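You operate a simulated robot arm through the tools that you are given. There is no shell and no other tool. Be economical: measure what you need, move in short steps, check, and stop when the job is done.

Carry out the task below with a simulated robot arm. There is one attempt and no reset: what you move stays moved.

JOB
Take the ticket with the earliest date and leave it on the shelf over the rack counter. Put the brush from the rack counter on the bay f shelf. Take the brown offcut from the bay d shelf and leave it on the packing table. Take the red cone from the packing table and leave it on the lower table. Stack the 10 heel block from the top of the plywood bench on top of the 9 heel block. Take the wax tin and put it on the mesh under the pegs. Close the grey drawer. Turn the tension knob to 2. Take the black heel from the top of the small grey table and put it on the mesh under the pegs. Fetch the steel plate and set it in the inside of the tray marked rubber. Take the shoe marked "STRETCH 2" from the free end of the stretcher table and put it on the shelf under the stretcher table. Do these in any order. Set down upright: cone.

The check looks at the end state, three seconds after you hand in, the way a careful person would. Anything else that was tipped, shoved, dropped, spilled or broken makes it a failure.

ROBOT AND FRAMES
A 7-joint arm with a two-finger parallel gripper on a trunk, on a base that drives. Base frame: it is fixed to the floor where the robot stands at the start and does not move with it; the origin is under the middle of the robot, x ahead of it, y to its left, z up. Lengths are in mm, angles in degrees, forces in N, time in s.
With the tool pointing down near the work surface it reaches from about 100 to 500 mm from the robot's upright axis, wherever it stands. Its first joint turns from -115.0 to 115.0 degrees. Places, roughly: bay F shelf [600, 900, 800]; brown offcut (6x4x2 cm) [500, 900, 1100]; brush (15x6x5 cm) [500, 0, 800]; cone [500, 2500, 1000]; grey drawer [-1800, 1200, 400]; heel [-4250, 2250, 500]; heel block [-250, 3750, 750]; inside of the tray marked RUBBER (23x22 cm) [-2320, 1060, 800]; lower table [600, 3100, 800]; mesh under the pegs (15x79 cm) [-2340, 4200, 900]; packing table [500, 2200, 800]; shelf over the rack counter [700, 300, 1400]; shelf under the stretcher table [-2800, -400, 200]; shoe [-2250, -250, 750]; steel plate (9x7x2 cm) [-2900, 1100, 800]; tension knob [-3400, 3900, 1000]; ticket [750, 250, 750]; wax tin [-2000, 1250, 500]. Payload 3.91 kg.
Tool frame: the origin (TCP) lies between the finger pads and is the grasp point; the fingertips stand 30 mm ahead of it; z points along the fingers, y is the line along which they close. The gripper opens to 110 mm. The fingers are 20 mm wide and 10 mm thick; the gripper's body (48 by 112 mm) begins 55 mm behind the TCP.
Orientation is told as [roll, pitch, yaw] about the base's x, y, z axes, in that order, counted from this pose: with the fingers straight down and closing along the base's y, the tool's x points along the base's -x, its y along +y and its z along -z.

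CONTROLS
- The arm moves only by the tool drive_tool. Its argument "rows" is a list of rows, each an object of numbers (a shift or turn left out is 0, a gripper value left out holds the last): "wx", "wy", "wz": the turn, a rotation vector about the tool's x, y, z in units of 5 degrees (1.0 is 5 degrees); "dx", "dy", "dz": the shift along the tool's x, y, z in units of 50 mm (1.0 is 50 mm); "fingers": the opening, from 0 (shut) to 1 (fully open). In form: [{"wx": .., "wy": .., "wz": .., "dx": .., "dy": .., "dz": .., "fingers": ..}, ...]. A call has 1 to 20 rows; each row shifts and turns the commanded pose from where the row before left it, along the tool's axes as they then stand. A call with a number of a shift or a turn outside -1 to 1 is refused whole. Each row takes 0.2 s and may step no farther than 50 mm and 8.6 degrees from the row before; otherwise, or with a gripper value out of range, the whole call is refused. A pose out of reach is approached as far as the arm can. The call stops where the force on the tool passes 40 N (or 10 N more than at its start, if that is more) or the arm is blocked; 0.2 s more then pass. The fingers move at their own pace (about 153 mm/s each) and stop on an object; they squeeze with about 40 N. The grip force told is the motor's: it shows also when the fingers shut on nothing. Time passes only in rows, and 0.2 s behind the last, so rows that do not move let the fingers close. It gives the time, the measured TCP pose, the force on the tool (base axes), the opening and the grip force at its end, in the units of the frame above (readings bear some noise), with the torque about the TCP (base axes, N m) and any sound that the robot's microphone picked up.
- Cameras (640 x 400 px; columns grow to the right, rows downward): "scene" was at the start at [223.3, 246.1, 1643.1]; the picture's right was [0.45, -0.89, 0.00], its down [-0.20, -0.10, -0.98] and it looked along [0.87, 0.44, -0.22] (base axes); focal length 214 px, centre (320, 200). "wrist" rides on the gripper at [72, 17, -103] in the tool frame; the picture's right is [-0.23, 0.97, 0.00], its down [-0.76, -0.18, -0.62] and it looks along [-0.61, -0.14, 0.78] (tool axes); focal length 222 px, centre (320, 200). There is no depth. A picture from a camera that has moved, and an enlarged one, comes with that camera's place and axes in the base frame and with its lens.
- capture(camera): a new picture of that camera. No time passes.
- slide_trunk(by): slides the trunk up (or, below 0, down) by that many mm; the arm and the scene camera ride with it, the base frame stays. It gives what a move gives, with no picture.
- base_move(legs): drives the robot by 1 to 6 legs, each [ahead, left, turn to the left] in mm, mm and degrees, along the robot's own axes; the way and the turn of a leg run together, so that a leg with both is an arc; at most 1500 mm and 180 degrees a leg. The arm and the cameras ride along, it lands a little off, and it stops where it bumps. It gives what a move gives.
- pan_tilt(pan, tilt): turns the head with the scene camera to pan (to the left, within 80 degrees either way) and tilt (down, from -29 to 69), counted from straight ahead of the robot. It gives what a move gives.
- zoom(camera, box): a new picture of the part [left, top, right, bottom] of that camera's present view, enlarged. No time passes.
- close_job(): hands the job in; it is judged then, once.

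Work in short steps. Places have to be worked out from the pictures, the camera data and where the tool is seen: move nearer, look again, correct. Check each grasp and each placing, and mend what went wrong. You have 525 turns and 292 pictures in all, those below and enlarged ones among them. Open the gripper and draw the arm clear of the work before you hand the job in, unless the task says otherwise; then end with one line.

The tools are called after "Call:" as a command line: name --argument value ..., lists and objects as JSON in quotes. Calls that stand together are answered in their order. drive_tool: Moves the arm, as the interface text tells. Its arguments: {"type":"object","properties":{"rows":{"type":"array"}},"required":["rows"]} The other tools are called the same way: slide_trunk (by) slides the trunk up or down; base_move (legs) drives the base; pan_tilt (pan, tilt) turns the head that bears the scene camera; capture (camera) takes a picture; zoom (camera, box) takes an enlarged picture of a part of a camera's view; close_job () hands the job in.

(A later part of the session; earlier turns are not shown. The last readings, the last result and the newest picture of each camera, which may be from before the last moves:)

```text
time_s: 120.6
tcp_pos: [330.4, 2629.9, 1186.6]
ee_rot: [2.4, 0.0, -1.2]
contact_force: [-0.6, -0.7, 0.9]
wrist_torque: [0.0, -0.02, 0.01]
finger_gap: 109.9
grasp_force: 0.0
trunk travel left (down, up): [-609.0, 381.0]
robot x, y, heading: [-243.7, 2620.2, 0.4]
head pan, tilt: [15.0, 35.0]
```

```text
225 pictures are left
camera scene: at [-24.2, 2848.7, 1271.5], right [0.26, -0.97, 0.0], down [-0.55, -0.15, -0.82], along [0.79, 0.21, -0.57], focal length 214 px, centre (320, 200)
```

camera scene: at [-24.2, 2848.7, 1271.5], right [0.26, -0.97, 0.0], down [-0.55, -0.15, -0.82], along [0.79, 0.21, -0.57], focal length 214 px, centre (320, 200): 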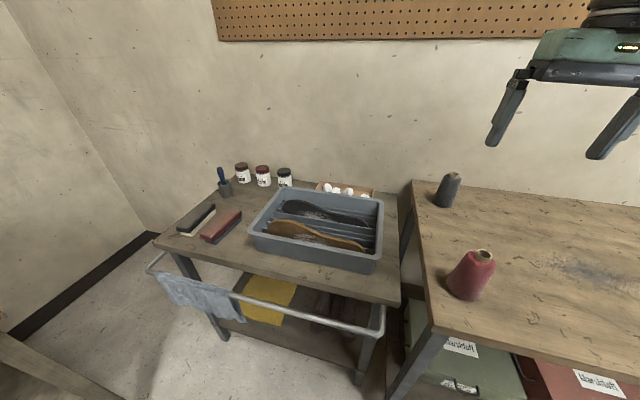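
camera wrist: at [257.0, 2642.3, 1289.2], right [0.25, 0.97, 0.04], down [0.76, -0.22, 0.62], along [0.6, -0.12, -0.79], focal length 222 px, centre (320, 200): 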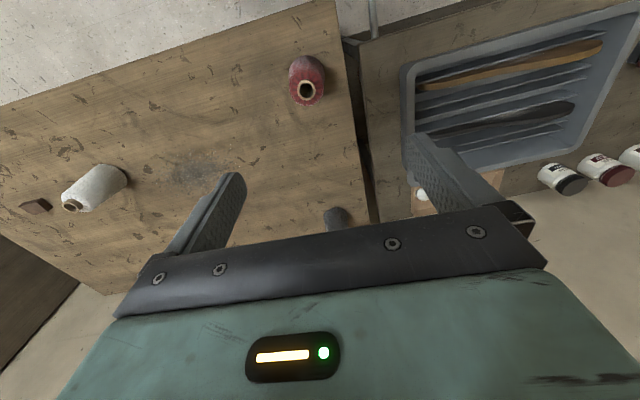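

I correct roll/yaw, shift to about [320,2622] and lower 120 mm to look again.

Call:
drive_tool --rows '[{"wx": 0.48, "wz": -0.24}, {"dx": 0.2, "dy": -0.16}]'

Call:
slide_trunk --by -120

Call:
capture --camera "wrist"

Call:
capture --camera "scene"

```text
time_s: 121.2
tcp_pos: [318.3, 2620.8, 1187.5]
ee_rot: [-0.1, 0.0, 0.0]
contact_force: [-0.1, -0.3, -0.5]
wrist_torque: [0.02, -0.01, 0.01]
finger_gap: 110.0
grasp_force: 0.0
trunk travel left (down, up): [-609.0, 381.0]
robot x, y, heading: [-248.3, 2622.7, 0.1]
head pan, tilt: [15.0, 35.0]
```

```text
time_s: 122.7
tcp_pos: [318.2, 2620.1, 1067.2]
ee_rot: [0.0, -0.1, -0.1]
contact_force: [0.2, -0.4, 0.2]
wrist_torque: [-0.01, 0.0, -0.02]
finger_gap: 110.2
grasp_force: 0.1
trunk travel left (down, up): [-489.0, 501.0]
robot x, y, heading: [-249.7, 2619.8, -0.0]
head pan, tilt: [15.0, 35.0]
```

```text
224 pictures are left
camera wrist: at [245.8, 2636.7, 1169.9], right [0.23, 0.97, 0.0], down [0.76, -0.18, 0.62], along [0.61, -0.14, -0.78], focal length 222 px, centre (320, 200)
```

wrist: 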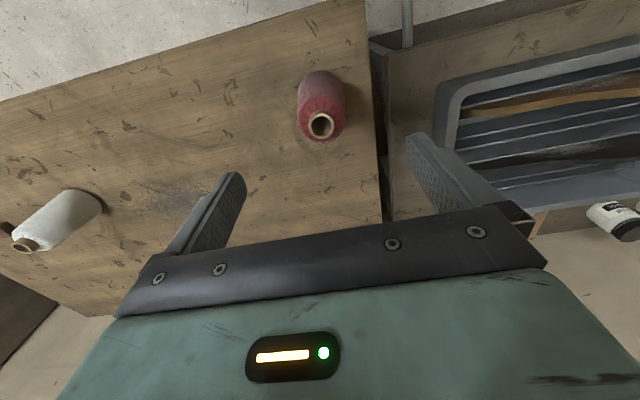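

```text
223 pictures are left
camera scene: at [-24.2, 2848.7, 1151.5], right [0.26, -0.97, 0.0], down [-0.55, -0.15, -0.82], along [0.79, 0.21, -0.57], focal length 214 px, centre (320, 200)
```

scene: 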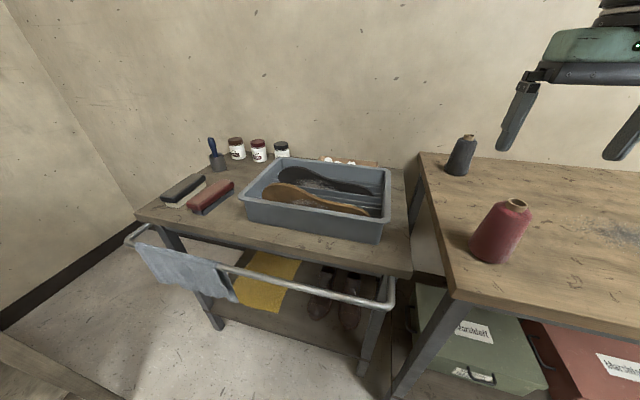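

Cone axis ≈ [323,2618], top z≈953. I shift 4 mm ahead and descend to z≈918, then close.

Call:
drive_tool --rows '[{"dx": -0.09, "dz": 0.75}, {"dz": 0.75}, {"dz": 0.75}, {"dz": 0.73}]'

Call:
capture --camera "wrist"

```text
time_s: 123.7
tcp_pos: [323.3, 2619.2, 916.1]
ee_rot: [-0.1, -0.2, 0.0]
contact_force: [-0.2, -0.1, 0.6]
wrist_torque: [0.0, 0.0, 0.02]
finger_gap: 110.0
grasp_force: 0.1
trunk travel left (down, up): [-489.0, 501.0]
robot x, y, heading: [-247.1, 2621.2, 0.3]
head pan, tilt: [15.0, 35.0]
```

```text
222 pictures are left
camera wrist: at [249.9, 2635.4, 1018.5], right [0.23, 0.97, 0.0], down [0.76, -0.18, 0.62], along [0.61, -0.14, -0.78], focal length 222 px, centre (320, 200)
```

wrist: 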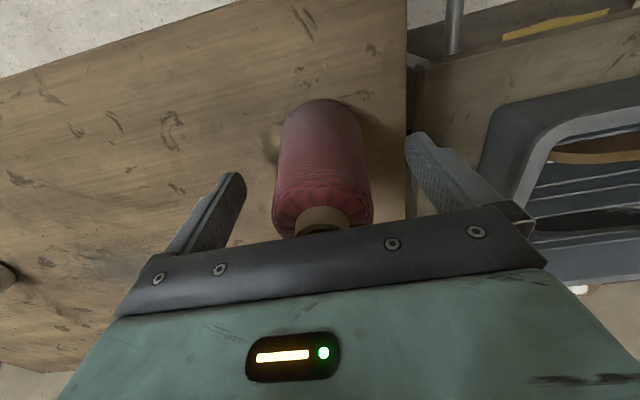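

Well centred; I close and lift.

Call:
drive_tool --rows '[{"fingers": 0}, {}, {}, {}, {"dz": -0.4}, {"dz": -1}, {"dz": -1}]'

Call:
capture --camera "wrist"

```text
time_s: 125.3
tcp_pos: [322.1, 2621.8, 1039.1]
ee_rot: [-0.2, 0.0, -0.1]
contact_force: [0.8, 0.6, -1.7]
wrist_torque: [-0.02, 0.05, -0.04]
finger_gap: 56.8
grasp_force: 40.0
trunk travel left (down, up): [-489.0, 501.0]
robot x, y, heading: [-250.1, 2621.9, -0.1]
head pan, tilt: [15.0, 35.0]
```

```text
221 pictures are left
camera wrist: at [248.4, 2637.0, 1140.8], right [0.23, 0.97, 0.0], down [0.76, -0.18, 0.62], along [0.61, -0.14, -0.78], focal length 222 px, centre (320, 200)
```

wrist: 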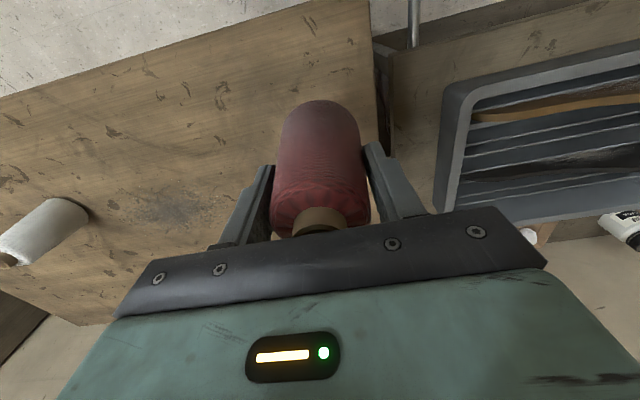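

Cone held. I back up 250 mm, drive left to face the lower table's gap, and look from there.

Call:
base_move --legs '[[-250, 0, 0], [0, 575, 0]]'

Call:
pan_tilt --pan -5 --tilt 30

Call:
capture --camera "scene"

Call:
capture --camera "wrist"

```text
time_s: 130.0
tcp_pos: [68.0, 3191.4, 1039.4]
ee_rot: [-0.2, -0.1, 0.0]
contact_force: [0.4, -0.1, -2.5]
wrist_torque: [0.01, -0.01, 0.02]
finger_gap: 56.8
grasp_force: 40.0
trunk travel left (down, up): [-489.0, 501.0]
robot x, y, heading: [-505.4, 3191.3, 0.3]
head pan, tilt: [15.0, 35.0]
```

```text
time_s: 130.8
tcp_pos: [69.2, 3190.2, 1038.6]
ee_rot: [-0.1, -0.1, 0.0]
contact_force: [-0.6, -0.3, -1.1]
wrist_torque: [0.0, 0.02, 0.01]
finger_gap: 56.7
grasp_force: 40.3
trunk travel left (down, up): [-489.0, 501.0]
robot x, y, heading: [-500.8, 3194.0, 0.1]
head pan, tilt: [-5.0, 30.0]
```

```text
220 pictures are left
camera scene: at [-272.6, 3388.1, 1159.3], right [-0.08, -1.0, 0.0], down [-0.5, 0.04, -0.87], along [0.86, -0.07, -0.5], focal length 214 px, centre (320, 200)
```

scene: 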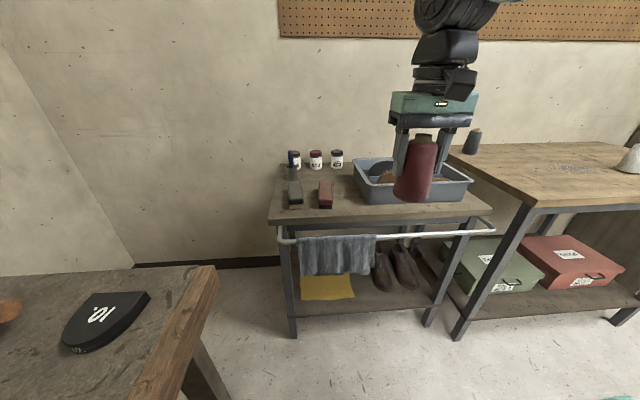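

```text
219 pictures are left
camera wrist: at [-5.2, 3207.2, 1140.5], right [0.23, 0.97, 0.0], down [0.76, -0.18, 0.62], along [0.61, -0.14, -0.78], focal length 222 px, centre (320, 200)
```

wrist: 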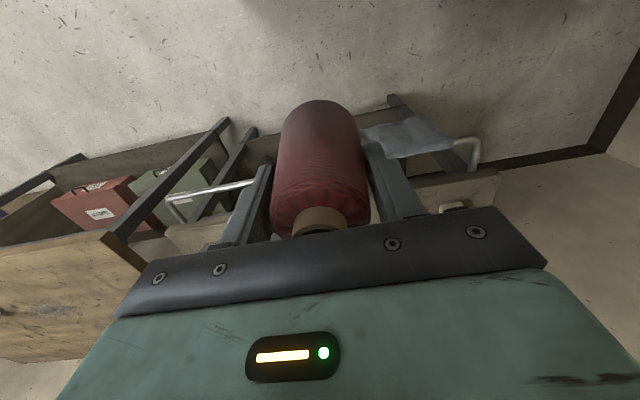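

Call:
slide_trunk --by 300

Call:
capture --camera "scene"

Call:
zoom --camera "scene" --box '[240, 190, 500, 350]'

```text
time_s: 133.8
tcp_pos: [67.0, 3191.8, 1339.1]
ee_rot: [-0.1, 0.0, 0.0]
contact_force: [0.6, 0.0, -2.1]
wrist_torque: [-0.01, 0.01, 0.0]
finger_gap: 56.8
grasp_force: 40.2
trunk travel left (down, up): [-789.0, 201.0]
robot x, y, heading: [-503.5, 3190.2, 0.4]
head pan, tilt: [-5.0, 30.0]
```

```text
218 pictures are left
camera scene: at [-272.6, 3388.0, 1459.2], right [-0.08, -1.0, 0.0], down [-0.5, 0.04, -0.87], along [0.86, -0.07, -0.5], focal length 214 px, centre (320, 200)
```

scene: 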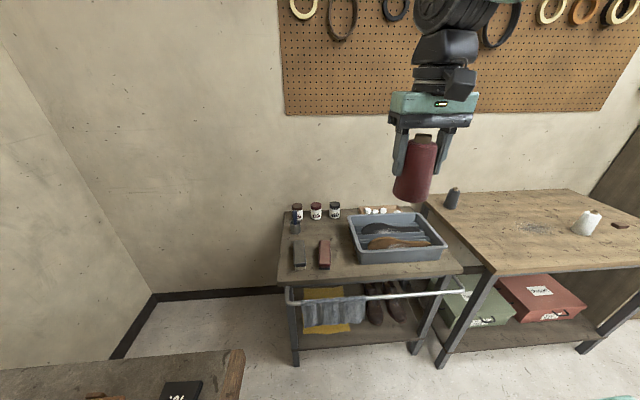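

```text
2.46 times, centred on (370, 270) of scene
camera zoom: at [-272.6, 3388.0, 1459.2], right [-0.08, -1.0, 0.0], down [-0.5, 0.04, -0.87], along [0.86, -0.07, -0.5], focal length 528 px, centre (197, 28)
```

zoom: 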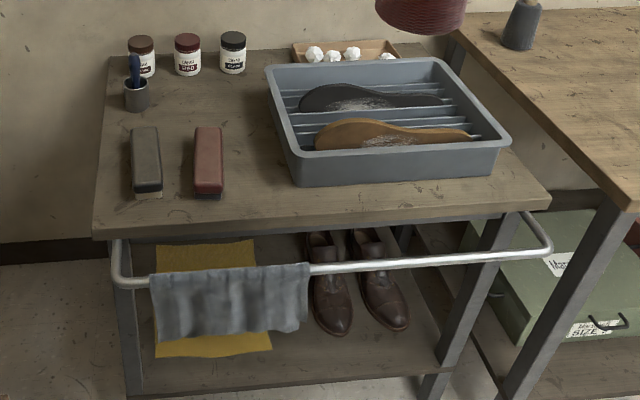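

Lower table ≈ z 760; clear gap between red block (y 3294) and tray (y 3181/3151). Target [390,3228]. I lower the trunk to TCP z≈960, go left 37 and ahead 320.

Call:
slide_trunk --by -370

Call:
base_move --legs '[[0, 37, 0], [318, 0, 0]]'

Call:
pan_tilt --pan -25 --tilt 35

Call:
capture --camera "scene"

Call:
capture --camera "wrist"

```text
time_s: 137.4
tcp_pos: [67.6, 3190.6, 968.0]
ee_rot: [-0.1, -0.1, -0.1]
contact_force: [0.0, -0.4, -1.9]
wrist_torque: [-0.01, 0.05, 0.01]
finger_gap: 56.9
grasp_force: 39.8
trunk travel left (down, up): [-419.0, 571.0]
robot x, y, heading: [-501.9, 3192.8, 0.2]
head pan, tilt: [-5.0, 30.0]
```

```text
time_s: 140.0
tcp_pos: [391.6, 3223.3, 967.7]
ee_rot: [-0.1, -0.1, -0.4]
contact_force: [-0.1, 0.4, -2.2]
wrist_torque: [0.01, 0.04, -0.01]
finger_gap: 56.9
grasp_force: 40.1
trunk travel left (down, up): [-419.0, 571.0]
robot x, y, heading: [-176.6, 3226.5, -0.1]
head pan, tilt: [-5.0, 30.0]
```

```text
time_s: 140.8
tcp_pos: [390.8, 3223.3, 967.2]
ee_rot: [0.0, -0.2, -0.5]
contact_force: [0.4, -0.4, -1.7]
wrist_torque: [0.03, 0.01, 0.0]
finger_gap: 56.8
grasp_force: 40.2
trunk travel left (down, up): [-419.0, 571.0]
robot x, y, heading: [-177.0, 3226.4, -0.1]
head pan, tilt: [-25.0, 35.0]
```

```text
216 pictures are left
camera scene: at [42.3, 3393.3, 1081.5], right [-0.43, -0.9, 0.0], down [-0.52, 0.24, -0.82], along [0.74, -0.35, -0.57], focal length 214 px, centre (320, 200)
```

scene: 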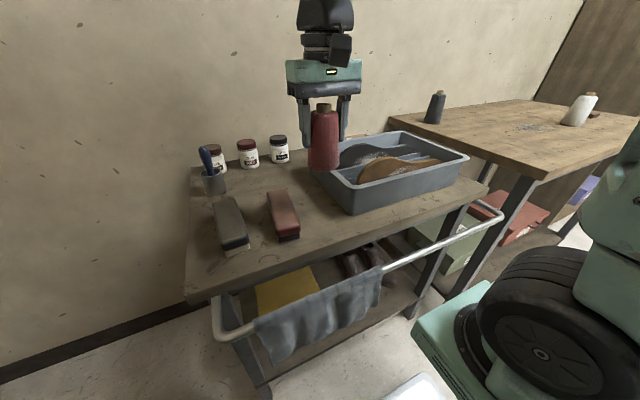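

```text
215 pictures are left
camera wrist: at [318.8, 3240.0, 1070.5], right [0.23, 0.97, 0.0], down [0.76, -0.18, 0.62], along [0.61, -0.15, -0.78], focal length 222 px, centre (320, 200)
```

wrist: 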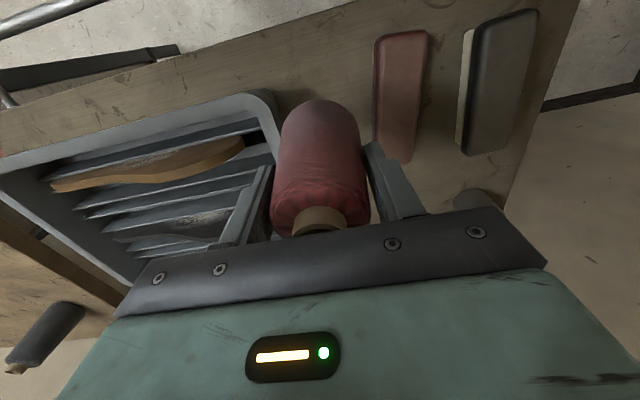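

The gap is confirmed (3181–3285). I shift 6 mm left and lower toward the table.

Call:
drive_tool --rows '[{"dy": 0.13}, {"dz": 0.8}, {"dz": 0.8}, {"dz": 0.5}]'

Call:
zoom --camera "scene" --box '[220, 80, 420, 260]'

```text
time_s: 141.8
tcp_pos: [392.5, 3230.5, 860.1]
ee_rot: [0.0, -0.1, -0.3]
contact_force: [-0.6, 0.6, -1.3]
wrist_torque: [0.01, -0.02, 0.03]
finger_gap: 57.0
grasp_force: 40.1
trunk travel left (down, up): [-419.0, 571.0]
robot x, y, heading: [-177.4, 3228.9, -0.3]
head pan, tilt: [-25.0, 35.0]
```

```text
2.22 times, centred on (320, 170) of scene
camera zoom: at [42.2, 3393.3, 1081.5], right [-0.43, -0.9, 0.0], down [-0.52, 0.24, -0.82], along [0.74, -0.35, -0.57], focal length 477 px, centre (320, 267)
```

zoom: 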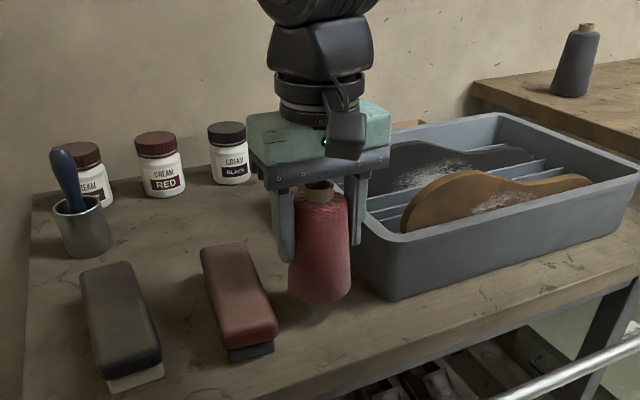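

Still ~20 mm above. I lower in small rows until contact.

Call:
drive_tool --rows '[{"dz": 0.2}, {"dz": 0.1}]'

Call:
drive_tool --rows '[{"dz": 0.08}, {"dz": 0.08}]'

```text
time_s: 142.4
tcp_pos: [391.4, 3228.3, 846.4]
ee_rot: [0.0, -0.1, -0.3]
contact_force: [0.9, -0.5, -2.4]
wrist_torque: [0.02, -0.01, -0.02]
finger_gap: 56.5
grasp_force: 40.3
trunk travel left (down, up): [-419.0, 571.0]
robot x, y, heading: [-176.7, 3228.3, -0.2]
head pan, tilt: [-25.0, 35.0]
```

```text
time_s: 143.0
tcp_pos: [392.8, 3230.0, 838.3]
ee_rot: [-0.1, 0.0, -0.3]
contact_force: [-0.1, 0.4, -1.9]
wrist_torque: [0.0, -0.04, 0.01]
finger_gap: 56.7
grasp_force: 40.2
trunk travel left (down, up): [-419.0, 571.0]
robot x, y, heading: [-182.7, 3226.8, -0.2]
head pan, tilt: [-25.0, 35.0]
```

Call:
drive_tool --rows '[{"dz": 0.08}, {"dz": 0.08}]'

Call:
zoom --camera "scene" --box '[220, 80, 420, 260]'

```text
time_s: 143.6
tcp_pos: [393.0, 3230.1, 835.9]
ee_rot: [-0.1, -0.4, -0.4]
contact_force: [-10.0, -4.0, 22.5]
wrist_torque: [0.02, 0.68, 0.05]
finger_gap: 56.9
grasp_force: 39.7
trunk travel left (down, up): [-419.0, 571.0]
robot x, y, heading: [-178.2, 3224.7, -0.1]
head pan, tilt: [-25.0, 35.0]
stopped in row 2: the force on the tool passed its limit at 45 N (the readings are from after the stop); the commanded pose is now the measured one
```

```text
2.22 times, centred on (320, 170) of scene
camera zoom: at [41.3, 3393.0, 1082.0], right [-0.43, -0.9, 0.0], down [-0.52, 0.24, -0.82], along [0.74, -0.35, -0.57], focal length 477 px, centre (320, 267)
```

zoom: 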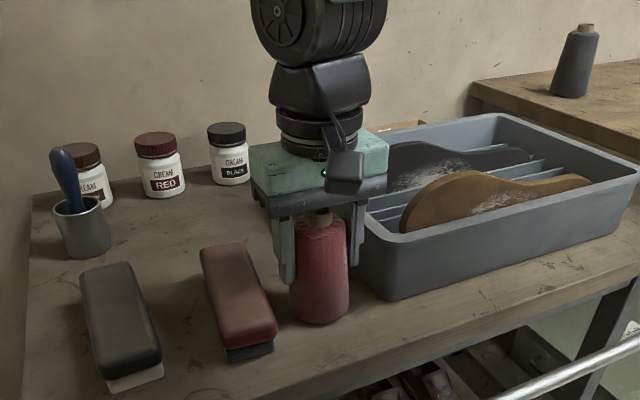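

Cone is on the table. I open only to ~68 mm (the tray rim is close) and lift straight up.

Call:
drive_tool --rows '[{"dz": -0.04}, {"fingers": 0.6}, {}, {}, {"dz": -0.4}, {"dz": -0.8}, {"dz": -0.8}, {"dz": -0.8}]'

Call:
zoom --camera "scene" --box '[220, 80, 420, 260]'

```text
time_s: 145.4
tcp_pos: [392.7, 3232.0, 978.4]
ee_rot: [-0.2, -0.3, -0.3]
contact_force: [-1.1, 0.5, 0.4]
wrist_torque: [0.01, -0.01, -0.02]
finger_gap: 65.6
grasp_force: 0.0
trunk travel left (down, up): [-419.0, 571.0]
robot x, y, heading: [-179.1, 3228.7, -0.4]
head pan, tilt: [-25.0, 35.0]
```

```text
2.22 times, centred on (320, 170) of scene
camera zoom: at [42.2, 3393.2, 1081.4], right [-0.43, -0.9, 0.0], down [-0.52, 0.24, -0.82], along [0.74, -0.35, -0.57], focal length 477 px, centre (320, 267)
```

zoom: 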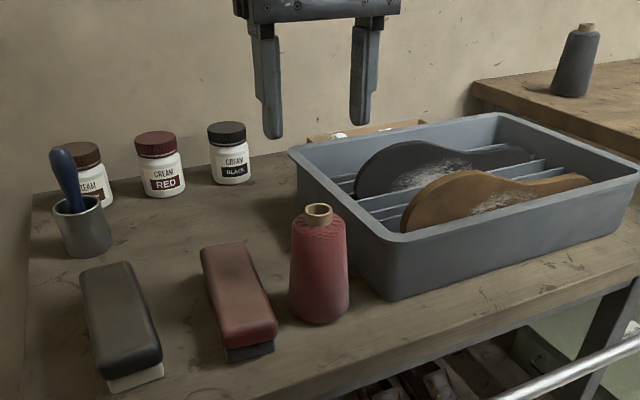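

Cone stands upright. Now the heel blocks: I back off, move away from the bench, turn left 90° and look.

Call:
base_move --legs '[[-400, 0, 0], [0, -350, 0], [0, 0, 90]]'

Call:
slide_trunk --by 200

Call:
pan_tilt --pan 0 --tilt 30

Call:
capture --camera "scene"

```text
time_s: 153.6
tcp_pos: [-592.1, 3450.7, 978.3]
ee_rot: [-0.1, -0.4, 89.5]
contact_force: [-0.4, 0.4, 0.2]
wrist_torque: [-0.02, 0.02, -0.02]
finger_gap: 66.0
grasp_force: 0.0
trunk travel left (down, up): [-419.0, 571.0]
robot x, y, heading: [-590.1, 2880.9, 89.7]
head pan, tilt: [-25.0, 35.0]
```

```text
time_s: 155.8
tcp_pos: [-592.7, 3450.7, 1179.3]
ee_rot: [0.0, -0.4, 89.5]
contact_force: [-0.1, -0.5, -0.2]
wrist_torque: [0.05, 0.0, 0.01]
finger_gap: 65.9
grasp_force: 0.2
trunk travel left (down, up): [-619.0, 371.0]
robot x, y, heading: [-587.5, 2880.3, 89.6]
head pan, tilt: [-25.0, 35.0]
```

```text
time_s: 156.7
tcp_pos: [-593.3, 3451.6, 1178.0]
ee_rot: [-0.2, -0.4, 89.5]
contact_force: [-0.4, -1.0, -0.2]
wrist_torque: [0.01, 0.0, 0.03]
finger_gap: 65.9
grasp_force: 0.1
trunk travel left (down, up): [-619.0, 371.0]
robot x, y, heading: [-586.0, 2879.7, 89.7]
head pan, tilt: [0.0, 30.0]
```

```text
211 pictures are left
camera scene: at [-794.1, 3112.3, 1289.3], right [1.0, -0.01, 0.0], down [0.0, -0.5, -0.87], along [0.01, 0.87, -0.5], focal length 214 px, centre (320, 200)
```

scene: 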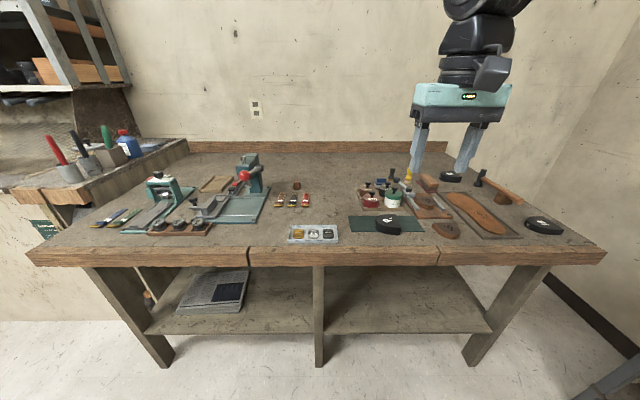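

Call:
zoom --camera "scene" --box '[330, 150, 610, 260]'

```text
2.29 times, centred on (470, 205) of scene
camera zoom: at [-794.1, 3112.3, 1289.3], right [1.0, -0.01, 0.0], down [0.0, -0.5, -0.87], along [0.01, 0.87, -0.5], focal length 490 px, centre (-23, 189)
```

zoom: 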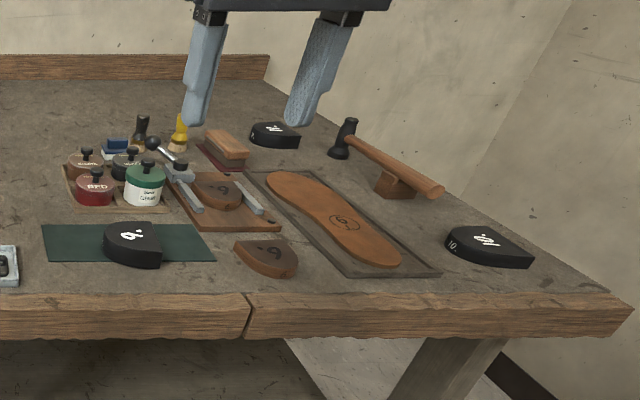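

I zoom further to read the numbers on the blocks.

Call:
zoom --camera "scene" --box '[360, 205, 470, 265]'

Call:
zoom --camera "scene" --box '[500, 200, 610, 260]'

Call:
zoom --camera "scene" --box '[395, 155, 505, 215]'

```text
5.82 times, centred on (415, 235) of scene
camera zoom: at [-794.1, 3112.3, 1289.3], right [1.0, -0.01, 0.0], down [0.0, -0.5, -0.87], along [0.01, 0.87, -0.5], focal length 1248 px, centre (-233, -4)
```

zoom: 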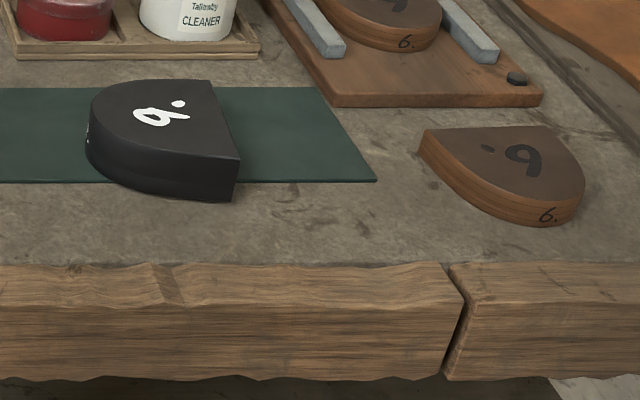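

```text
5.82 times, centred on (555, 230) of scene
camera zoom: at [-794.1, 3112.3, 1289.3], right [1.0, -0.01, 0.0], down [0.0, -0.5, -0.87], along [0.01, 0.87, -0.5], focal length 1248 px, centre (-1047, 26)
```

zoom: 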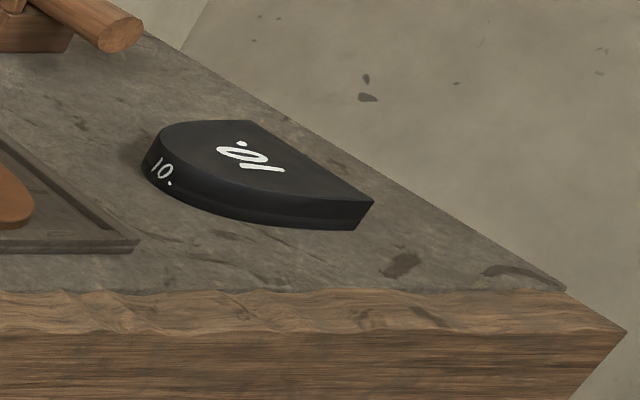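

```text
5.82 times, centred on (450, 185) of scene
camera zoom: at [-794.1, 3112.3, 1289.3], right [1.0, -0.01, 0.0], down [0.0, -0.5, -0.87], along [0.01, 0.87, -0.5], focal length 1248 px, centre (-436, 287)
```

zoom: 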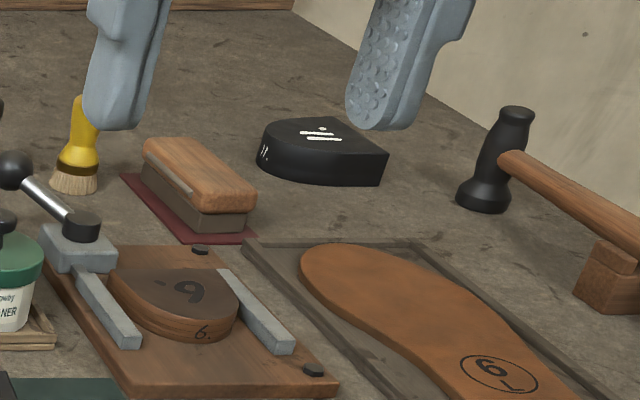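

Black "9." sits on the green mat, black "10." near the right end; brown ones are 6. I lower the trunk 200 for a second view.

Call:
slide_trunk --by -200

Call:
zoom --camera "scene" --box '[330, 90, 610, 230]'

```text
time_s: 158.9
tcp_pos: [-591.9, 3450.3, 978.8]
ee_rot: [-0.2, -0.4, 89.6]
contact_force: [0.0, 0.6, 0.1]
wrist_torque: [0.0, 0.03, -0.01]
finger_gap: 65.9
grasp_force: 0.1
trunk travel left (down, up): [-419.0, 571.0]
robot x, y, heading: [-586.0, 2881.1, 89.5]
head pan, tilt: [0.0, 30.0]
```

```text
2.29 times, centred on (470, 160) of scene
camera zoom: at [-794.1, 3112.3, 1089.3], right [1.0, -0.01, 0.0], down [0.0, -0.5, -0.87], along [0.0, 0.87, -0.5], focal length 490 px, centre (-23, 291)
```

zoom: 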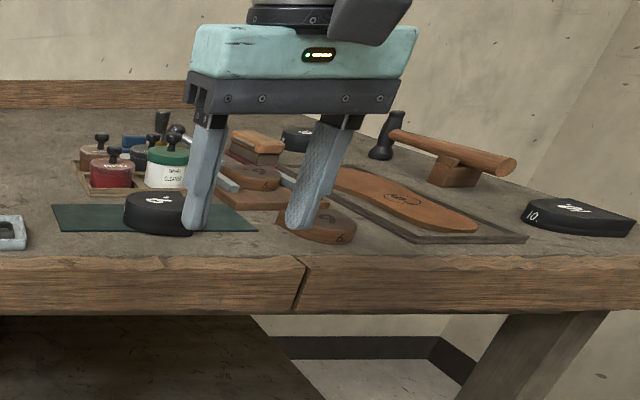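

10 block: x −112…−33, y 3634…3709 (centre ≈ [-72,3672]); 9 block centre ≈ [-570,3681], same orientation; tops ≈ z 878. I raise a bit and drive right 400.

Call:
slide_trunk --by 80

Call:
base_move --legs '[[0, -390, 0]]'

Call:
drive_tool --rows '[{"dy": -0.6, "fingers": 1}, {"dy": -0.6}, {"dy": -0.6}, {"dy": -0.6}]'

Call:
pan_tilt --pan -15 --tilt 30

Call:
capture --camera "scene"

Call:
capture --camera "wrist"

```text
time_s: 160.0
tcp_pos: [-592.4, 3450.1, 1060.1]
ee_rot: [-0.1, -0.4, 89.5]
contact_force: [-0.3, 0.2, -1.0]
wrist_torque: [-0.01, 0.01, -0.01]
finger_gap: 65.9
grasp_force: 0.1
trunk travel left (down, up): [-499.0, 491.0]
robot x, y, heading: [-586.2, 2877.9, 89.8]
head pan, tilt: [0.0, 30.0]
```

```text
time_s: 162.5
tcp_pos: [-201.6, 3450.2, 1059.3]
ee_rot: [-0.1, -0.4, 90.0]
contact_force: [-0.2, 0.8, -0.7]
wrist_torque: [0.01, -0.02, 0.01]
finger_gap: 66.1
grasp_force: 0.1
trunk travel left (down, up): [-499.0, 491.0]
robot x, y, heading: [-190.9, 2876.8, 90.5]
head pan, tilt: [0.0, 30.0]
```

```text
time_s: 163.5
tcp_pos: [-81.3, 3451.2, 1060.1]
ee_rot: [0.0, -0.3, 90.2]
contact_force: [-0.6, 0.1, 0.1]
wrist_torque: [0.01, 0.01, 0.0]
finger_gap: 110.1
grasp_force: 0.1
trunk travel left (down, up): [-499.0, 491.0]
robot x, y, heading: [-186.5, 2877.1, 90.4]
head pan, tilt: [0.0, 30.0]
```

```text
time_s: 164.3
tcp_pos: [-81.7, 3451.5, 1060.2]
ee_rot: [-0.1, -0.4, 90.0]
contact_force: [-0.5, 0.6, 0.0]
wrist_torque: [-0.01, 0.0, 0.0]
finger_gap: 110.0
grasp_force: 0.1
trunk travel left (down, up): [-499.0, 491.0]
robot x, y, heading: [-189.9, 2878.8, 90.2]
head pan, tilt: [-15.0, 30.0]
```

```text
205 pictures are left
camera scene: at [-375.5, 3107.2, 1169.3], right [0.97, -0.25, 0.0], down [-0.13, -0.48, -0.87], along [0.22, 0.84, -0.5], focal length 214 px, centre (320, 200)
```

scene: 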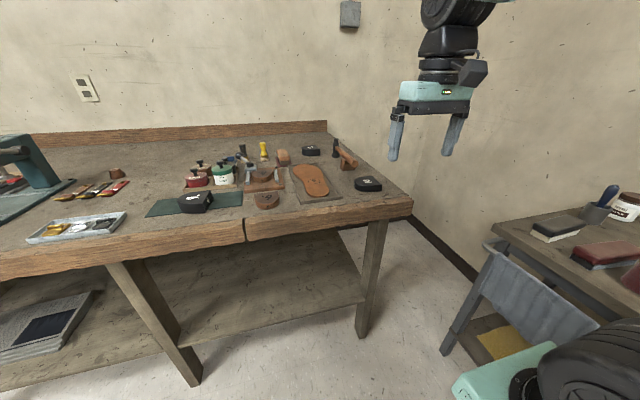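

```text
204 pictures are left
camera wrist: at [-98.7, 3377.2, 1162.4], right [-0.97, 0.23, 0.0], down [0.17, 0.76, 0.63], along [0.14, 0.61, -0.78], focal length 222 px, centre (320, 200)
```

wrist: 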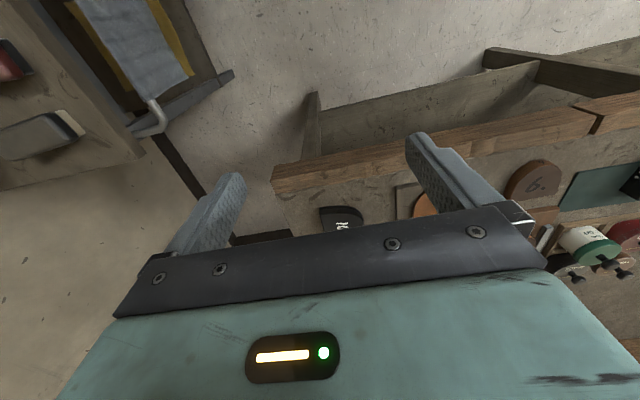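

Call:
base_move --legs '[[120, 0, 0]]'

Call:
capture --camera "wrist"

Call:
zoom --camera "scene" --box '[100, 120, 480, 340]'

```text
time_s: 165.5
tcp_pos: [-83.6, 3570.0, 1060.6]
ee_rot: [-0.2, -0.4, 90.3]
contact_force: [-0.2, 0.2, 0.1]
wrist_torque: [0.04, -0.02, 0.02]
finger_gap: 109.8
grasp_force: 0.2
trunk travel left (down, up): [-499.0, 491.0]
robot x, y, heading: [-191.4, 3002.0, 90.3]
head pan, tilt: [-15.0, 30.0]
```

```text
203 pictures are left
camera wrist: at [-100.5, 3496.1, 1162.3], right [-0.97, 0.22, 0.0], down [0.17, 0.76, 0.63], along [0.14, 0.61, -0.78], focal length 222 px, centre (320, 200)
```

wrist: 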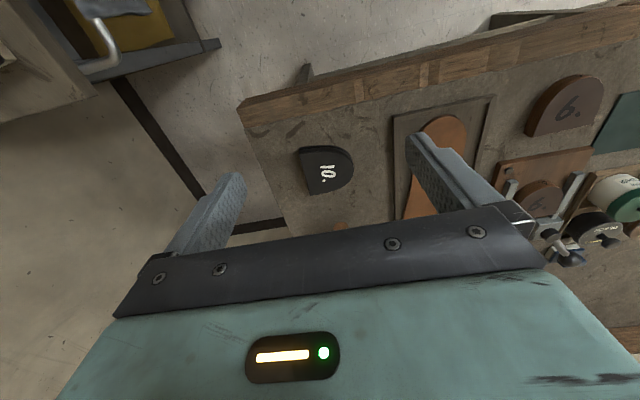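

```text
1.68 times, centred on (290, 230) of scene
camera zoom: at [-376.8, 3225.5, 1169.3], right [0.97, -0.25, 0.0], down [-0.13, -0.48, -0.87], along [0.22, 0.84, -0.5], focal length 361 px, centre (370, 150)
```

zoom: 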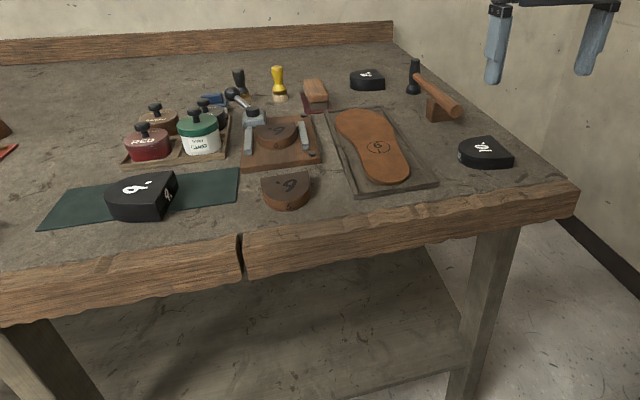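

Block centre ≈ [-76,3667], top ≈ 872. I drive 97 ahead, adjust, and descend to z≈885.

Call:
base_move --legs '[[97, 0, 0]]'

Call:
drive_tool --rows '[{"dy": -0.15}, {"dz": 0.9}, {"dz": 0.9}, {"dz": 0.9}]'

Call:
capture --camera "wrist"

Call:
zoom --camera "scene" --box '[330, 80, 530, 240]'

```text
time_s: 166.7
tcp_pos: [-85.5, 3667.7, 1059.9]
ee_rot: [-0.1, -0.3, 90.3]
contact_force: [0.9, 0.1, -0.3]
wrist_torque: [-0.03, 0.0, 0.0]
finger_gap: 110.1
grasp_force: 0.1
trunk travel left (down, up): [-499.0, 491.0]
robot x, y, heading: [-191.7, 3094.1, 90.5]
head pan, tilt: [-15.0, 30.0]
```

```text
time_s: 167.7
tcp_pos: [-76.0, 3668.2, 925.5]
ee_rot: [-0.1, -0.5, 90.3]
contact_force: [0.0, 0.1, 0.0]
wrist_torque: [0.01, -0.03, 0.01]
finger_gap: 110.0
grasp_force: 0.0
trunk travel left (down, up): [-499.0, 491.0]
robot x, y, heading: [-193.6, 3097.2, 90.3]
head pan, tilt: [-15.0, 30.0]
```

```text
201 pictures are left
camera wrist: at [-94.4, 3594.5, 1027.9], right [-0.97, 0.22, 0.0], down [0.17, 0.76, 0.63], along [0.14, 0.61, -0.78], focal length 222 px, centre (320, 200)
```

wrist: 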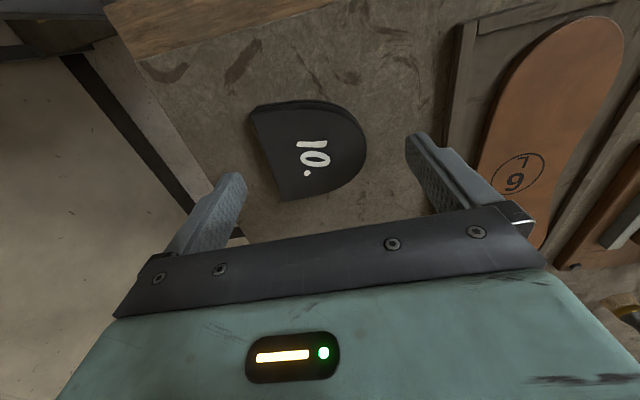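

```text
2.50 times, centred on (430, 160) of scene
camera zoom: at [-377.6, 3322.9, 1169.4], right [0.97, -0.25, 0.0], down [-0.13, -0.48, -0.87], along [0.22, 0.84, -0.5], focal length 536 px, centre (45, 300)
```

zoom: 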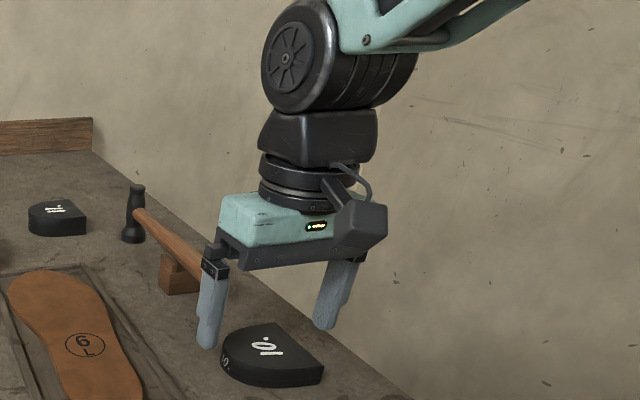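

Aligned. I descend to z≈880 and then a bit more checking for contact.

Call:
drive_tool --rows '[{"dz": 0.5}, {"dz": 0.4}, {"dz": 0.1}]'

Call:
zoom --camera "scene" --box '[350, 130, 510, 258]'

```text
time_s: 168.2
tcp_pos: [-79.7, 3668.2, 890.3]
ee_rot: [0.0, -0.5, 90.4]
contact_force: [1.1, -5.3, 12.7]
wrist_torque: [-0.29, 0.67, 0.34]
finger_gap: 109.6
grasp_force: 0.1
trunk travel left (down, up): [-499.0, 491.0]
robot x, y, heading: [-196.0, 3093.3, 90.4]
head pan, tilt: [-15.0, 30.0]
stopped in row 2: the force on the tool passed its limit at 120 N (the readings are from after the stop); the commanded pose is now the measured one
```

```text
3.12 times, centred on (430, 194) of scene
camera zoom: at [-377.6, 3322.5, 1169.6], right [0.97, -0.25, 0.0], down [-0.13, -0.48, -0.87], along [0.22, 0.84, -0.5], focal length 670 px, centre (-24, 219)
```

zoom: 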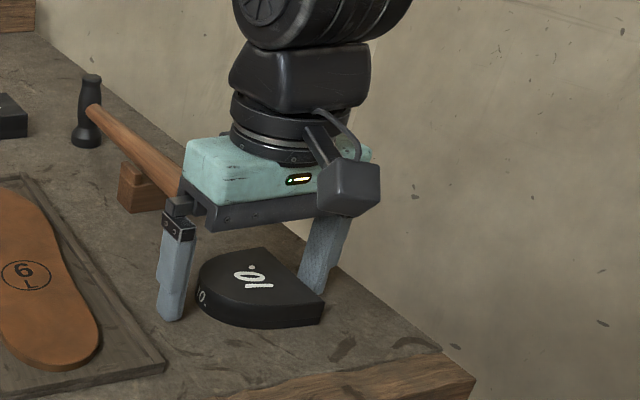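

Fingertips touched the bench (z≈860). I raise 4 mm and close.

Call:
drive_tool --rows '[{"dz": -0.08}, {"fingers": 0}, {}, {}, {}]'

Call:
capture --camera "wrist"

```text
time_s: 169.4
tcp_pos: [-79.5, 3668.5, 892.3]
ee_rot: [-0.2, -0.5, 90.3]
contact_force: [0.4, 0.0, -0.4]
wrist_torque: [-0.01, 0.01, 0.01]
finger_gap: 73.1
grasp_force: 39.8
trunk travel left (down, up): [-499.0, 491.0]
robot x, y, heading: [-191.8, 3099.6, 90.6]
head pan, tilt: [-15.0, 30.0]
```

```text
198 pictures are left
camera wrist: at [-96.2, 3594.4, 994.5], right [-0.97, 0.22, 0.0], down [0.17, 0.76, 0.63], along [0.14, 0.61, -0.78], focal length 222 px, centre (320, 200)
```

wrist: 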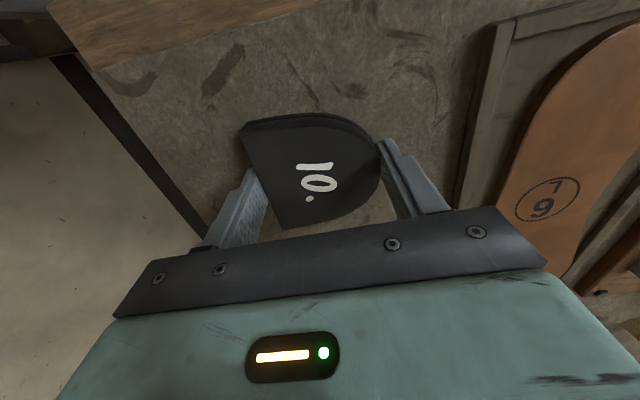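

Gripped (73 mm). I lift 150 mm and drive left toward the 9 block.

Call:
slide_trunk --by 150

Call:
base_move --legs '[[-110, 0, 0], [0, 485, 0]]'

Call:
capture --camera "wrist"

Call:
capture --camera "scene"

```text
time_s: 171.2
tcp_pos: [-78.9, 3667.9, 1043.0]
ee_rot: [-0.2, -0.4, 90.3]
contact_force: [-1.1, 0.5, -0.6]
wrist_torque: [-0.04, -0.02, -0.02]
finger_gap: 73.1
grasp_force: 40.0
trunk travel left (down, up): [-649.0, 341.0]
robot x, y, heading: [-194.1, 3092.7, 90.5]
head pan, tilt: [-15.0, 30.0]
```

```text
time_s: 174.8
tcp_pos: [-546.9, 3557.4, 1042.4]
ee_rot: [-0.1, -0.4, 89.9]
contact_force: [-0.6, -0.3, -1.8]
wrist_torque: [-0.01, 0.02, -0.02]
finger_gap: 73.0
grasp_force: 39.6
trunk travel left (down, up): [-649.0, 341.0]
robot x, y, heading: [-668.2, 2986.6, 90.0]
head pan, tilt: [-15.0, 30.0]
```

```text
197 pictures are left
camera wrist: at [-565.1, 3482.8, 1144.6], right [-0.97, 0.23, 0.0], down [0.18, 0.76, 0.63], along [0.14, 0.61, -0.78], focal length 222 px, centre (320, 200)
```

wrist: 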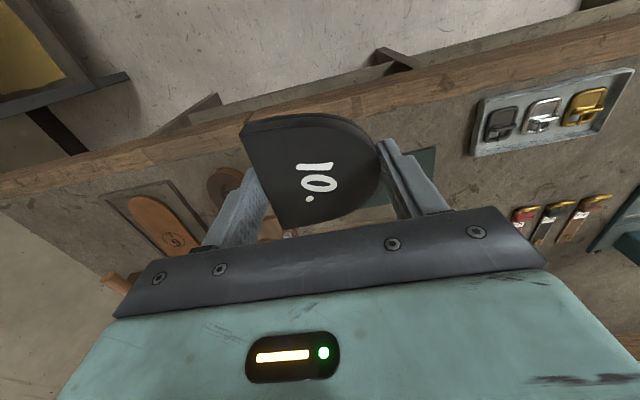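

```text
196 pictures are left
camera scene: at [-848.5, 3213.7, 1319.3], right [0.97, -0.26, 0.0], down [-0.13, -0.48, -0.87], along [0.22, 0.84, -0.5], focal length 214 px, centre (320, 200)
```

scene: 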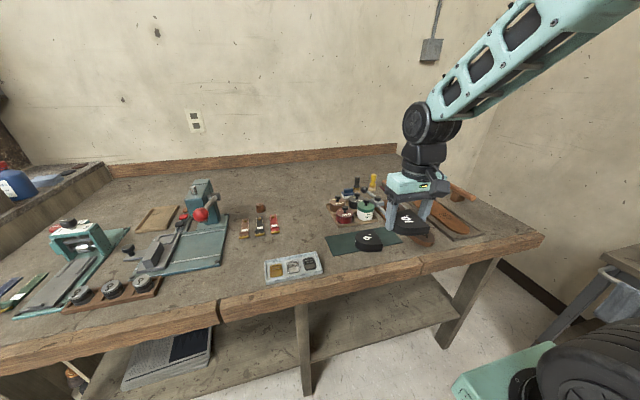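

I zoom on the 9 block for precise corners.

Call:
zoom --camera "scene" --box '[310, 195, 450, 275]'

```text
4.57 times, centred on (380, 235) of scene
camera zoom: at [-848.5, 3213.7, 1319.3], right [0.97, -0.26, 0.0], down [-0.13, -0.48, -0.87], along [0.22, 0.84, -0.5], focal length 980 px, centre (46, 40)
```

zoom: 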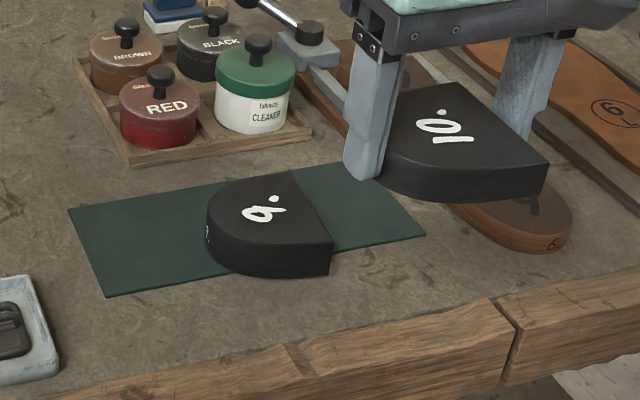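

9 block: flat-edge mid ≈ [-533,3685], rotated ≈ -7°. So TCP target ≈ [-568,3690] with yaw 83°. I rotate, shift left 21 and drive 120 ahead.

Call:
drive_tool --rows '[{"wz": 0.7}, {"wz": 0.7}, {"dy": 0.42}]'

Call:
base_move --legs '[[125, 0, 0]]'

Call:
pan_tilt --pan -20 --tilt 45

Call:
capture --camera "wrist"

Call:
capture --camera "scene"

```text
time_s: 175.6
tcp_pos: [-569.1, 3559.7, 1042.6]
ee_rot: [0.0, -0.5, 82.6]
contact_force: [0.3, 0.7, -1.7]
wrist_torque: [0.04, 0.0, -0.02]
finger_gap: 73.1
grasp_force: 39.8
trunk travel left (down, up): [-649.0, 341.0]
robot x, y, heading: [-662.7, 2986.8, 89.9]
head pan, tilt: [-15.0, 30.0]
```

```text
time_s: 176.9
tcp_pos: [-570.7, 3688.4, 1041.4]
ee_rot: [0.0, -0.4, 83.0]
contact_force: [-0.1, -0.3, -0.7]
wrist_torque: [0.01, -0.01, 0.01]
finger_gap: 72.9
grasp_force: 40.0
trunk travel left (down, up): [-649.0, 341.0]
robot x, y, heading: [-666.7, 3114.8, 90.1]
head pan, tilt: [-15.0, 30.0]
```

```text
time_s: 177.7
tcp_pos: [-571.7, 3689.1, 1041.5]
ee_rot: [-0.1, -0.6, 83.0]
contact_force: [0.1, -0.5, -1.6]
wrist_torque: [0.0, 0.01, -0.01]
finger_gap: 73.0
grasp_force: 40.4
trunk travel left (down, up): [-649.0, 341.0]
robot x, y, heading: [-663.4, 3114.0, 90.2]
head pan, tilt: [-20.0, 45.0]
```

```text
194 pictures are left
camera wrist: at [-597.3, 3618.0, 1144.1], right [-0.94, 0.34, 0.0], down [0.27, 0.73, 0.63], along [0.21, 0.59, -0.78], focal length 222 px, centre (320, 200)
```

wrist: 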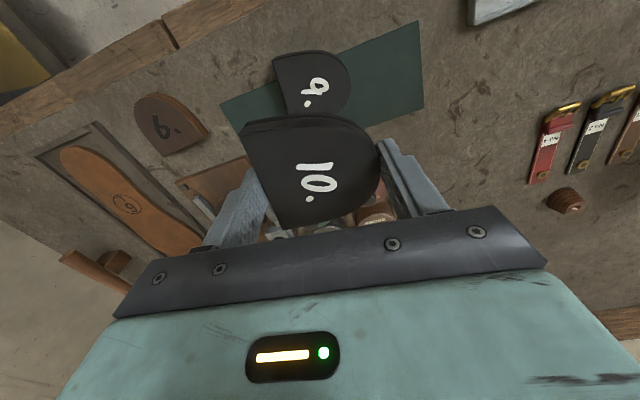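

```text
193 pictures are left
camera scene: at [-845.1, 3331.5, 1296.7], right [0.94, -0.34, 0.0], down [-0.24, -0.67, -0.71], along [0.24, 0.67, -0.71], focal length 214 px, centre (320, 200)
```

scene: 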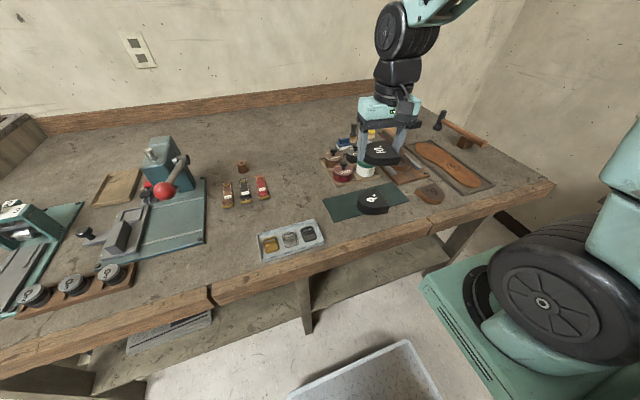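

Call:
zoom --camera "scene" --box '[310, 130, 450, 230]'

Call:
zoom --camera "wrist" --box '[210, 20, 440, 240]'

```text
4.00 times, centred on (380, 180) of scene
camera zoom: at [-845.1, 3331.5, 1296.7], right [0.94, -0.34, 0.0], down [-0.24, -0.67, -0.71], along [0.24, 0.67, -0.71], focal length 858 px, centre (80, 280)
```

zoom: 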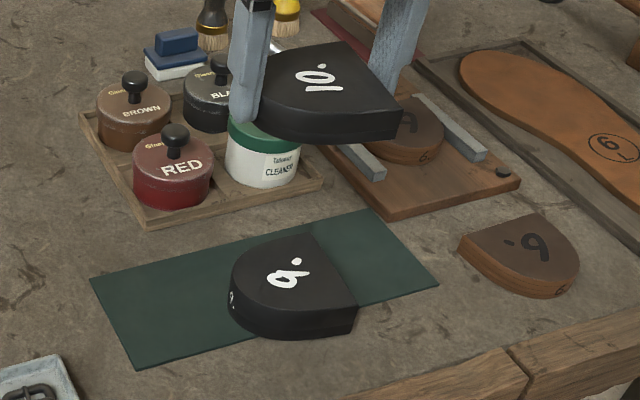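

```text
1.82 times, centred on (325, 130) of wrist
camera zoom: at [-597.3, 3618.0, 1144.1], right [-0.94, 0.34, 0.0], down [0.27, 0.73, 0.63], along [0.21, 0.59, -0.78], focal length 404 px, centre (311, 327)
```

zoom: 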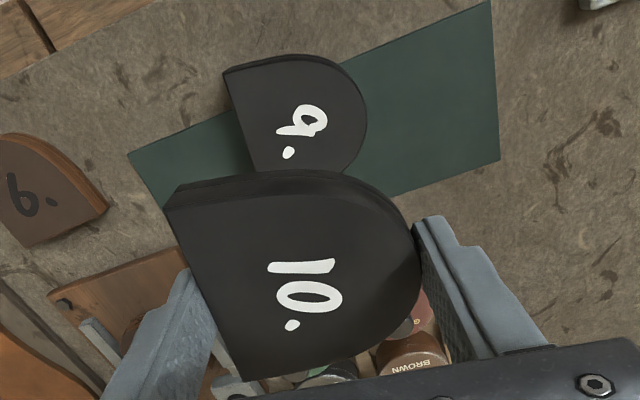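

Comparing both blocks in the same views, the held one must go ~13 mm toward me. I correct and lower to just above.

Call:
drive_tool --rows '[{"dx": 0.26}, {"dz": 0.8}, {"dz": 0.8}, {"dz": 0.5}]'

Call:
zoom --camera "scene" --box '[310, 130, 450, 230]'

Call:
zoom --camera "wrist" --box '[210, 20, 440, 240]'

```text
time_s: 178.7
tcp_pos: [-575.9, 3675.9, 938.2]
ee_rot: [0.0, -0.4, 83.0]
contact_force: [-0.5, 0.5, -0.4]
wrist_torque: [-0.01, -0.03, -0.02]
finger_gap: 73.0
grasp_force: 40.2
trunk travel left (down, up): [-649.0, 341.0]
robot x, y, heading: [-661.7, 3116.9, 90.0]
head pan, tilt: [-20.0, 45.0]
```

```text
4.00 times, centred on (380, 180) of scene
camera zoom: at [-845.1, 3331.2, 1296.8], right [0.94, -0.34, 0.0], down [-0.24, -0.67, -0.71], along [0.24, 0.67, -0.71], focal length 858 px, centre (80, 280)
```

zoom: 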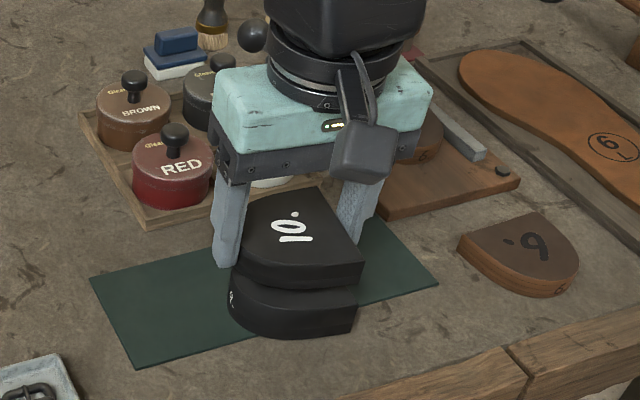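

```text
1.82 times, centred on (325, 130) of wrist
camera zoom: at [-601.7, 3604.9, 1041.2], right [-0.94, 0.34, 0.0], down [0.27, 0.73, 0.63], along [0.21, 0.59, -0.78], focal length 404 px, centre (311, 327)
```

zoom: 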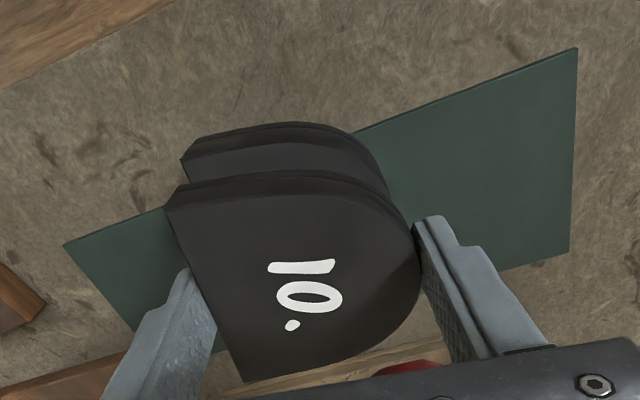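

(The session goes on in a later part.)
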